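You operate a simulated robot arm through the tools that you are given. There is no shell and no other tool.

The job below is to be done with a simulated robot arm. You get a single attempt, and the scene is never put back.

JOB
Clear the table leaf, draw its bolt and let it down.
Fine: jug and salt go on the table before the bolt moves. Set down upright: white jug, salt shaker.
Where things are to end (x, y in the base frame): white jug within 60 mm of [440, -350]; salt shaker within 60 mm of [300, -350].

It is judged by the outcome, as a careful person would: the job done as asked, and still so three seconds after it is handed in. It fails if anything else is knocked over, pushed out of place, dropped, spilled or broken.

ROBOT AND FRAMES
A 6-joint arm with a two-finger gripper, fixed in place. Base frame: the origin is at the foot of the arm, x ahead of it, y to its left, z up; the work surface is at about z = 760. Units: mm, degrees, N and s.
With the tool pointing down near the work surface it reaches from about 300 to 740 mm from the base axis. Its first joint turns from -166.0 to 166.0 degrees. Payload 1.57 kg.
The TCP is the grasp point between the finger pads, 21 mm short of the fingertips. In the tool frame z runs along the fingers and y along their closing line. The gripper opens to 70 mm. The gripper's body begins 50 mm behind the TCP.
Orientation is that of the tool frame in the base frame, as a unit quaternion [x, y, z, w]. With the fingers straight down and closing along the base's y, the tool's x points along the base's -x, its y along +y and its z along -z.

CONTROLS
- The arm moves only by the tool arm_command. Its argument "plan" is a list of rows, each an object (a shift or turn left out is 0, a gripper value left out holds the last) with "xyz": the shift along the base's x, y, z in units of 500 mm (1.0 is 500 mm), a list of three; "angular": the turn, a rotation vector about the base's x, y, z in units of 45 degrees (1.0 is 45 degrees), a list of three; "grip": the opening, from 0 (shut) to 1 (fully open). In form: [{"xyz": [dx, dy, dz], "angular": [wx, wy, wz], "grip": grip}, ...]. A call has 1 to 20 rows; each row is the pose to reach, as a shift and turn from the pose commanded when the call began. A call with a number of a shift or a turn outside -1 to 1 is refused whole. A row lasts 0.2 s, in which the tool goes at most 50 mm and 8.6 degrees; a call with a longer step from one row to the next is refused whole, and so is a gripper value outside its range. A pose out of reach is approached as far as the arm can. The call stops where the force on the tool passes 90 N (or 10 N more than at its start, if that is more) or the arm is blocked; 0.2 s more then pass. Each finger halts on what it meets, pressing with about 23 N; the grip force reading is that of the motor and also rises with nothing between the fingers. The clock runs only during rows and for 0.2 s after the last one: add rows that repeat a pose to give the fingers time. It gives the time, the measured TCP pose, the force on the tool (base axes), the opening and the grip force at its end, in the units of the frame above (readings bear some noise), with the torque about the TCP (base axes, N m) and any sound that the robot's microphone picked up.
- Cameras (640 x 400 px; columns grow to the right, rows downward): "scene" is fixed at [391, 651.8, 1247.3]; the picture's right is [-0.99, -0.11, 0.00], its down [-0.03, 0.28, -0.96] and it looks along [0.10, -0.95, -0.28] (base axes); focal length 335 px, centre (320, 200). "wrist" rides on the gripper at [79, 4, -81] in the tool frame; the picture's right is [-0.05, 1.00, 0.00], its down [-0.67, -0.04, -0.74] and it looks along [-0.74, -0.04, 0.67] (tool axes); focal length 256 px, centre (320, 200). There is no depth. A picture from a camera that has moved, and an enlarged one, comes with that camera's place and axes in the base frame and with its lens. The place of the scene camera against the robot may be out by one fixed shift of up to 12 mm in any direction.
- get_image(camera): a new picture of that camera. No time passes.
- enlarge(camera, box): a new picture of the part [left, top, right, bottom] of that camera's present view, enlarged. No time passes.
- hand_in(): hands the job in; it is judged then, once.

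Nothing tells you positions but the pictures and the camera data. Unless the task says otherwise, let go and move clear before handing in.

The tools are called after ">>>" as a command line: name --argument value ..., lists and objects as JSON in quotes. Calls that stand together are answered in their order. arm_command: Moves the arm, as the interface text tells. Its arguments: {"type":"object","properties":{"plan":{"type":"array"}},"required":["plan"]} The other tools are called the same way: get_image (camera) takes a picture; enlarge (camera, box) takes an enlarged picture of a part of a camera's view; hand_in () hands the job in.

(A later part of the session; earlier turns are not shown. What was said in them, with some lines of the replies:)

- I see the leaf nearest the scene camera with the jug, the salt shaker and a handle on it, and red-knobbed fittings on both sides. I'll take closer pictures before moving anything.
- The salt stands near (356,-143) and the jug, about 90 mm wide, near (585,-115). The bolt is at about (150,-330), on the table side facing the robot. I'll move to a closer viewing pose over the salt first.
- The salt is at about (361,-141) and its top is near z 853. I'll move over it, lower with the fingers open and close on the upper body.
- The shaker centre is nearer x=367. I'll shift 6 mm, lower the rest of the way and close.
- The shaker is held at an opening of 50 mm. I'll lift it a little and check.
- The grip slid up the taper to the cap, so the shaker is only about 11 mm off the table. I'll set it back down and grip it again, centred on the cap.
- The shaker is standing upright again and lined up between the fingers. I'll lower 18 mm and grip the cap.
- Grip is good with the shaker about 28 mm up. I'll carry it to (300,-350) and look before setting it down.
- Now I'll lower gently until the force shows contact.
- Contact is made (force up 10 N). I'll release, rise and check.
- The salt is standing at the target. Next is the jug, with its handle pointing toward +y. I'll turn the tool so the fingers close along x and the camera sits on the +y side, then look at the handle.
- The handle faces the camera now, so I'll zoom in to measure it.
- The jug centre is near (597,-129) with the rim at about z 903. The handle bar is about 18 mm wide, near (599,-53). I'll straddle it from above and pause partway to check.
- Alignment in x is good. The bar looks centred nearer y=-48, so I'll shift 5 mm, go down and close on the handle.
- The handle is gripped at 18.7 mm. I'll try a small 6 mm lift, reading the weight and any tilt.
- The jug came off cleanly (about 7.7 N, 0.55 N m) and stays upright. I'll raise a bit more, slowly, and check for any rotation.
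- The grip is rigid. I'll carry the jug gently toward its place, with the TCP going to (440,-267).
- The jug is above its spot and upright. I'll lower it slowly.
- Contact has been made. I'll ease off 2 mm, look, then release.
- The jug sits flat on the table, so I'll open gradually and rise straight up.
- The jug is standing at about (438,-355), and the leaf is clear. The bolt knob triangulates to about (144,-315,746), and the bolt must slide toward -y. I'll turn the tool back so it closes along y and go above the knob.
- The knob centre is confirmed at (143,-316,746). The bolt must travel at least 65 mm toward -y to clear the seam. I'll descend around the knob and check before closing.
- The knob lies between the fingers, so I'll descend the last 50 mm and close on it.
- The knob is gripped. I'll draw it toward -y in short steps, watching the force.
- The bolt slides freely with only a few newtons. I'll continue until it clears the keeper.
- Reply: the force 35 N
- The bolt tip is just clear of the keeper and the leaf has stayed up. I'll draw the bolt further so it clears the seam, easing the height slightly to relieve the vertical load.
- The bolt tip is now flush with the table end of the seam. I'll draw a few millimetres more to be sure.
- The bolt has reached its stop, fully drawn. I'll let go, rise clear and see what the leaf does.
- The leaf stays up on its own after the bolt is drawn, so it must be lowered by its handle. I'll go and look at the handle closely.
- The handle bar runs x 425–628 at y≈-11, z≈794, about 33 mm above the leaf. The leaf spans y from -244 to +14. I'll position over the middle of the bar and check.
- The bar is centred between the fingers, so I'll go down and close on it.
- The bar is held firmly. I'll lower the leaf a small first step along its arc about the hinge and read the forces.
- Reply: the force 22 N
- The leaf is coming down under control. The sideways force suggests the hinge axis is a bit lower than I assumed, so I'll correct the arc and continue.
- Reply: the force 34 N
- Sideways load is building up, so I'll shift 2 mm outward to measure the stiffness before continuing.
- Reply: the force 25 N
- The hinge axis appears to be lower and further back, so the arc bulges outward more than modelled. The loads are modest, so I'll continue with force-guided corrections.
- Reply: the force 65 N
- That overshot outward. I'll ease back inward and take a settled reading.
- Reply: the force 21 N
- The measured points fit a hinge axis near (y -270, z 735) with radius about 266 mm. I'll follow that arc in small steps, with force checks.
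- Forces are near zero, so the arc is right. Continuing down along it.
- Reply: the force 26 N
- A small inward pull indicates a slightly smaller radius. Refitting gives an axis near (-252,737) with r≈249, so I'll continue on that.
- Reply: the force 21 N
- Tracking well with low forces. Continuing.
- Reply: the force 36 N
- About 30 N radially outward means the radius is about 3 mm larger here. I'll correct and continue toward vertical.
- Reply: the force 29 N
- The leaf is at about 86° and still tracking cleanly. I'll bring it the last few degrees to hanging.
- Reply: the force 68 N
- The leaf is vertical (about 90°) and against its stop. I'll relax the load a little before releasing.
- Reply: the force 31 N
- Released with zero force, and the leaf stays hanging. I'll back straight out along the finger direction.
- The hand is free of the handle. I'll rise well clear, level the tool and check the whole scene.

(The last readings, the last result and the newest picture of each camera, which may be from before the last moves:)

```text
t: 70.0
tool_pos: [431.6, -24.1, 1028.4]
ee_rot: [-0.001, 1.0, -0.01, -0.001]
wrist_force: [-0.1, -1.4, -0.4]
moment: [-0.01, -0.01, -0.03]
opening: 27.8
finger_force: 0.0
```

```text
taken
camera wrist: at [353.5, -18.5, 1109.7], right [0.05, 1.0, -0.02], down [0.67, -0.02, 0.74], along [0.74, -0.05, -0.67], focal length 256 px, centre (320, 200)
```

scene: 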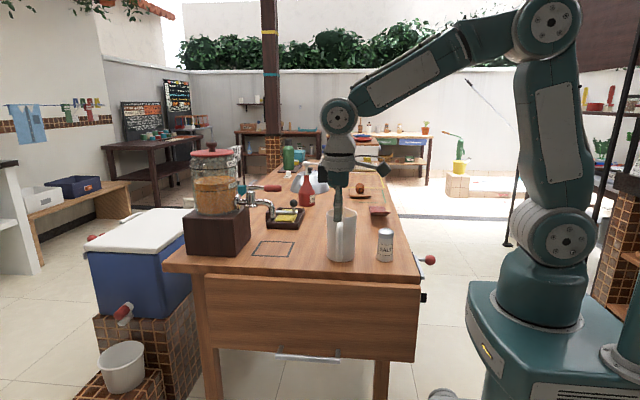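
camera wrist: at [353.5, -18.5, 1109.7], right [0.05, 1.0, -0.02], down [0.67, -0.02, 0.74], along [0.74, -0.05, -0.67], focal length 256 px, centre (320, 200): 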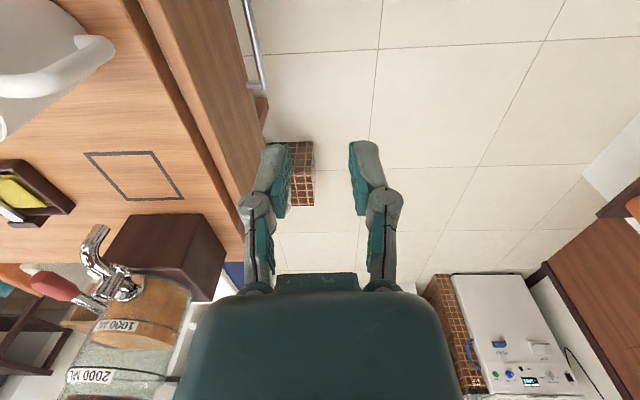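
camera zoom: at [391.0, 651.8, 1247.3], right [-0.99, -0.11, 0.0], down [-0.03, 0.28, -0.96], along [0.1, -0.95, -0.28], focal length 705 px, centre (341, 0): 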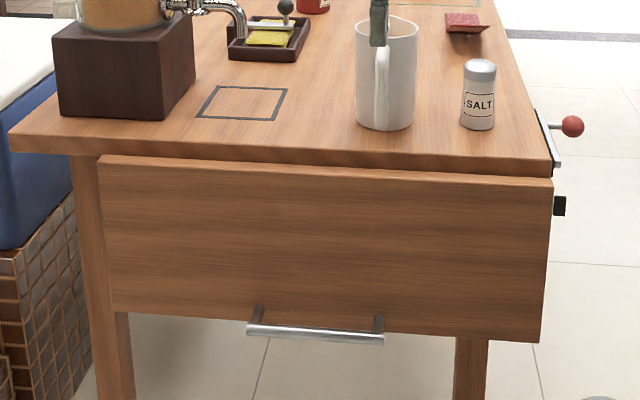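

The leaf hangs, and the jug and salt are standing upright. I want to confirm it is really vertical, so I'll look closer.

>>> enlarge --camera "wrist" --box '[120, 0, 320, 280]'

>>> enlarge --camera "scene" --box '[380, 240, 450, 380]'

>>> enlarge --camera "scene" --box '[180, 250, 350, 390]'

```text
1.43 times, centred on (220, 140) of wrist
camera zoom: at [353.5, -18.5, 1109.7], right [0.05, 1.0, -0.02], down [0.67, -0.02, 0.74], along [0.74, -0.05, -0.67], focal length 366 px, centre (463, 286)
```

zoom: 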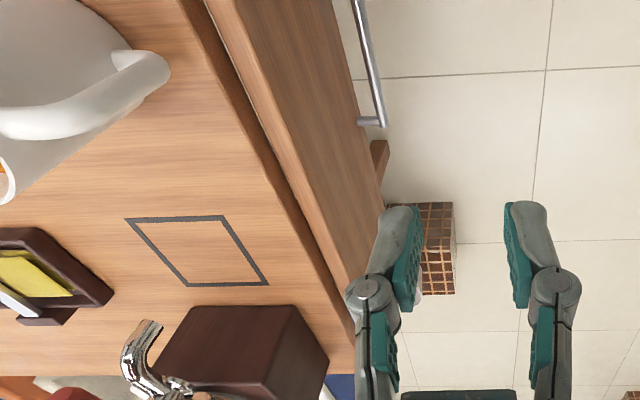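

```text
2.86 times, centred on (415, 310) of scene
camera zoom: at [391.0, 651.8, 1247.3], right [-0.99, -0.11, 0.0], down [-0.03, 0.28, -0.96], along [0.1, -0.95, -0.28], focal length 957 px, centre (49, -114)
```

zoom: 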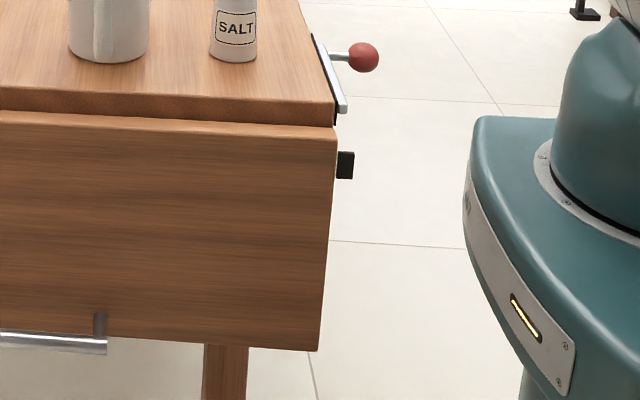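

```text
2.86 times, centred on (265, 320) of scene
camera zoom: at [391.0, 651.8, 1247.3], right [-0.99, -0.11, 0.0], down [-0.03, 0.28, -0.96], along [0.1, -0.95, -0.28], focal length 957 px, centre (477, -143)
```

zoom: 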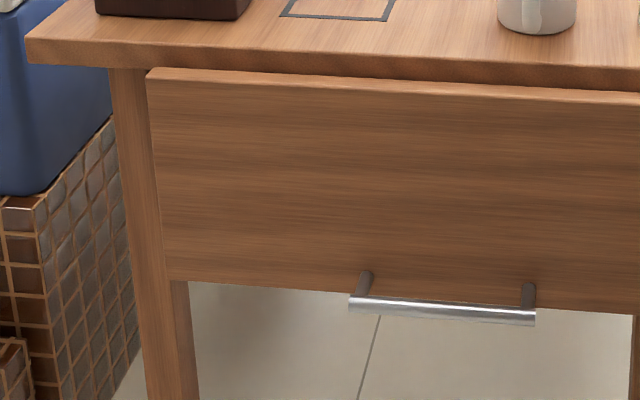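

By my measurement it hangs within a few degrees of vertical. To be sure it's fully down, I'll go back with closed fingers and press the face gently toward the table.

>>> arm_command --plan '[{"xyz": [0.05, 0, -0.06], "angular": [-0.05, 0, 0], "grip": 0.0}, {"xyz": [0.1, 0, -0.14], "angular": [-0.12, 0, 0]}, {"xyz": [0.14, 0, -0.22], "angular": [-0.2, 0, 0]}, {"xyz": [0.17, 0, -0.3], "angular": [-0.3, 0, 0]}, {"xyz": [0.2, -0.01, -0.38], "angular": [-0.4, 0, 0]}, {"xyz": [0.2, -0.025, -0.46], "angular": [-0.5, 0, 0]}, {"xyz": [0.2, -0.04, -0.54], "angular": [-0.6, 0, 0]}, {"xyz": [0.2, -0.055, -0.62], "angular": [-0.7, 0, 0]}, {"xyz": [0.2, -0.07, -0.7], "angular": [-0.8, 0, 0]}, {"xyz": [0.2, -0.085, -0.78], "angular": [-0.9, 0, 0]}, {"xyz": [0.2, -0.1, -0.86], "angular": [-1.0, 0, 0]}, {"xyz": [0.2, -0.18, -0.88], "angular": [-1.0, 0, 0]}, {"xyz": [0.2, -0.24, -0.9], "angular": [-1.0, 0, 0]}, {"xyz": [0.2, -0.28, -0.92], "angular": [-1.0, 0, 0]}, {"xyz": [0.2, -0.28, -0.92], "angular": [-1.0, 0, 0]}]'

>>> get_image --camera "wrist"

>>> get_image --camera "scene"

```text
t: 73.2
tool_pos: [531.0, -163.2, 565.8]
ee_rot: [0.0, 0.919, -0.393, 0.0]
wrist_force: [0.2, 0.6, 0.4]
moment: [0.03, 0.0, -0.01]
opening: 0.1
finger_force: 23.3
```

```text
taken
camera wrist: at [451.7, -102.4, 619.4], right [0.05, 0.69, -0.72], down [0.67, 0.51, 0.54], along [0.74, -0.51, -0.43], focal length 256 px, centre (320, 200)
```

wrist: 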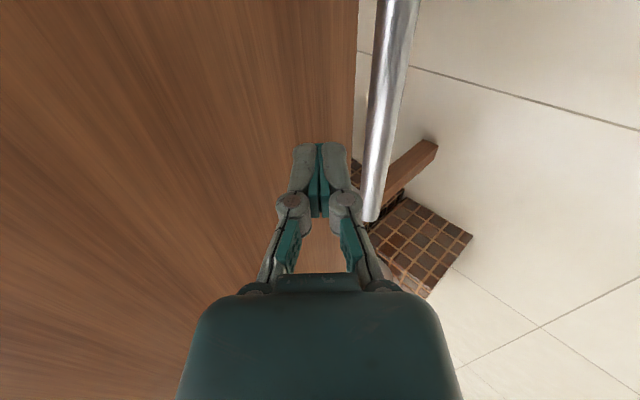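

```text
taken
```

scene: 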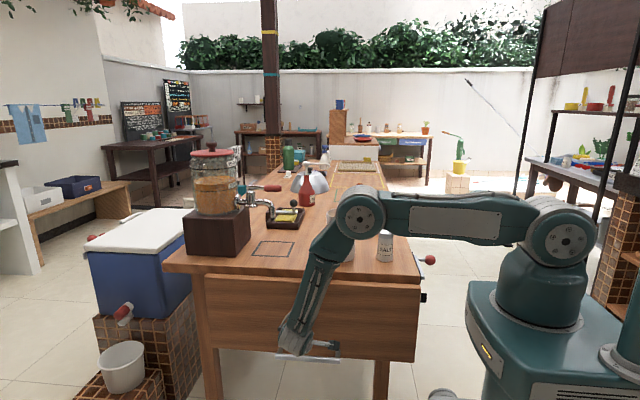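

>>> arm_command --plan '[{"xyz": [0, -0.02, 0], "grip": 0.0}, {"xyz": [0, -0.04, 0]}, {"xyz": [0, -0.05, 0]}, {"xyz": [0, -0.06, 0]}, {"xyz": [0, -0.06, 0]}]'

```text
t: 74.4
tool_pos: [531.0, -195.1, 563.9]
ee_rot: [-0.001, 0.92, -0.393, 0.001]
wrist_force: [-0.8, 0.1, 1.1]
moment: [0.02, 0.03, 0.02]
opening: 0.0
finger_force: 23.1
```

>>> arm_command --plan '[{"xyz": [0, -0.006, 0], "grip": 0.0}, {"xyz": [0, -0.012, 0]}, {"xyz": [0, -0.012, 0]}]'

>>> arm_command --plan '[{"xyz": [0, -0.006, 0], "grip": 0.0}, {"xyz": [0, -0.012, 0]}, {"xyz": [0, -0.012, 0]}]'

```text
t: 75.2
tool_pos: [528.5, -200.1, 562.9]
ee_rot: [-0.001, 0.92, -0.393, 0.0]
wrist_force: [0.4, 3.0, -1.1]
moment: [0.06, 0.04, -0.02]
opening: 0.0
finger_force: 23.4
```

```text
t: 76.0
tool_pos: [529.0, -200.8, 564.7]
ee_rot: [-0.004, 0.92, -0.393, 0.0]
wrist_force: [-20.6, 78.8, 17.7]
moment: [0.08, 0.15, -0.5]
opening: 0.0
finger_force: 23.1
```

The face doesn't yield at all (79 N with no movement), so the leaf is fully down against its stop. I'll back off and retreat clear.

>>> arm_command --plan '[{"xyz": [0, 0.012, 0], "grip": 0.0}, {"xyz": [0, 0.05, 0.01]}, {"xyz": [0, 0.12, 0.04]}, {"xyz": [0, 0.2, 0.08]}, {"xyz": [0, 0.26, 0.15]}, {"xyz": [0, 0.28, 0.23], "angular": [0.1, 0, 0]}, {"xyz": [0, 0.29, 0.31], "angular": [0.2, 0, 0]}, {"xyz": [0, 0.3, 0.39], "angular": [0.3, 0, 0]}, {"xyz": [0, 0.31, 0.47], "angular": [0.4, 0, 0]}, {"xyz": [0, 0.32, 0.55], "angular": [0.5, 0, 0]}, {"xyz": [0, 0.33, 0.63], "angular": [0.6, 0, 0]}, {"xyz": [-0.03, 0.34, 0.71], "angular": [0.7, 0, 0]}, {"xyz": [-0.06, 0.35, 0.79], "angular": [0.8, 0, 0]}, {"xyz": [-0.1, 0.36, 0.86], "angular": [0.9, 0, 0]}, {"xyz": [-0.15, 0.36, 0.93], "angular": [1.0, 0, 0]}, {"xyz": [-0.2, 0.36, 0.97], "angular": [1.0, 0, 0]}, {"xyz": [-0.2, 0.36, 0.97], "angular": [1.0, 0, 0]}]'

>>> get_image --camera "scene"

>>> enlarge --camera "scene" --box '[180, 200, 460, 380]'

```text
t: 79.6
tool_pos: [429.5, -25.4, 1048.9]
ee_rot: [0.0, 1.0, -0.011, 0.0]
wrist_force: [-0.9, -0.7, 0.1]
moment: [-0.01, -0.01, 0.01]
opening: 0.0
finger_force: 23.2
```

```text
taken
```

scene: 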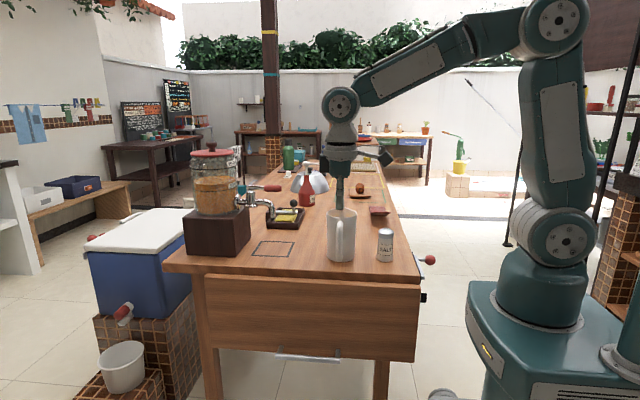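

```text
2.22 times, centred on (320, 290) of scene
camera zoom: at [391.0, 651.8, 1247.3], right [-0.99, -0.11, 0.0], down [-0.03, 0.28, -0.96], along [0.1, -0.95, -0.28], focal length 744 px, centre (320, 0)
```

zoom: 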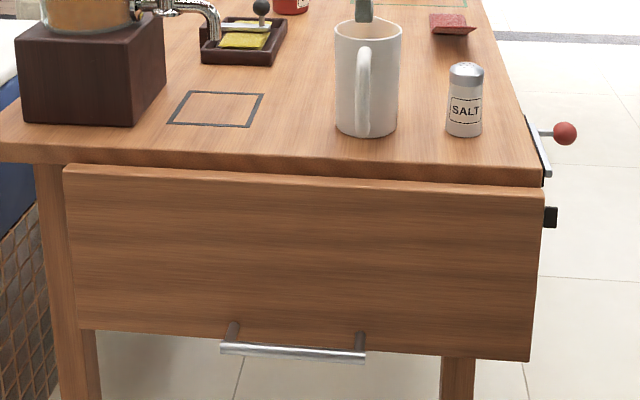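

The leaf hangs against its stop and the bolt is fully drawn. The jug is upright near (438,-355) and the salt upright near (300,-351). The arm is clear and nothing else has moved, so I'm handing in.

>>> hand_in

```text
The job is handed in.
```

The table leaf is cleared, its bolt is drawn and it is let down; I've handed the job in, but no verdict came back.

- **Jug:** it stands upright at about (438, -355), roughly 5 mm from its target. It was carried by the handle and stayed level, and I saw no juice spill.
- **Salt shaker:** it stands upright at about (300, -351), about 1 mm from its target. My first grip slid up to the cap, so I set it back down from about 11 mm up and gripped it again before carrying it.
- **Bolt:** it was drawn about 70 mm to its stop, after the jug and salt were on the table.
- **Leaf:** it stayed up by itself once the bolt was out, so I lowered it by the handle. It now hangs against its stop: pressing on its face with about 79 N did not move it. By eye it is within a few degrees of vertical.

In the last pictures nothing else had moved, and the arm was clear before I handed in.
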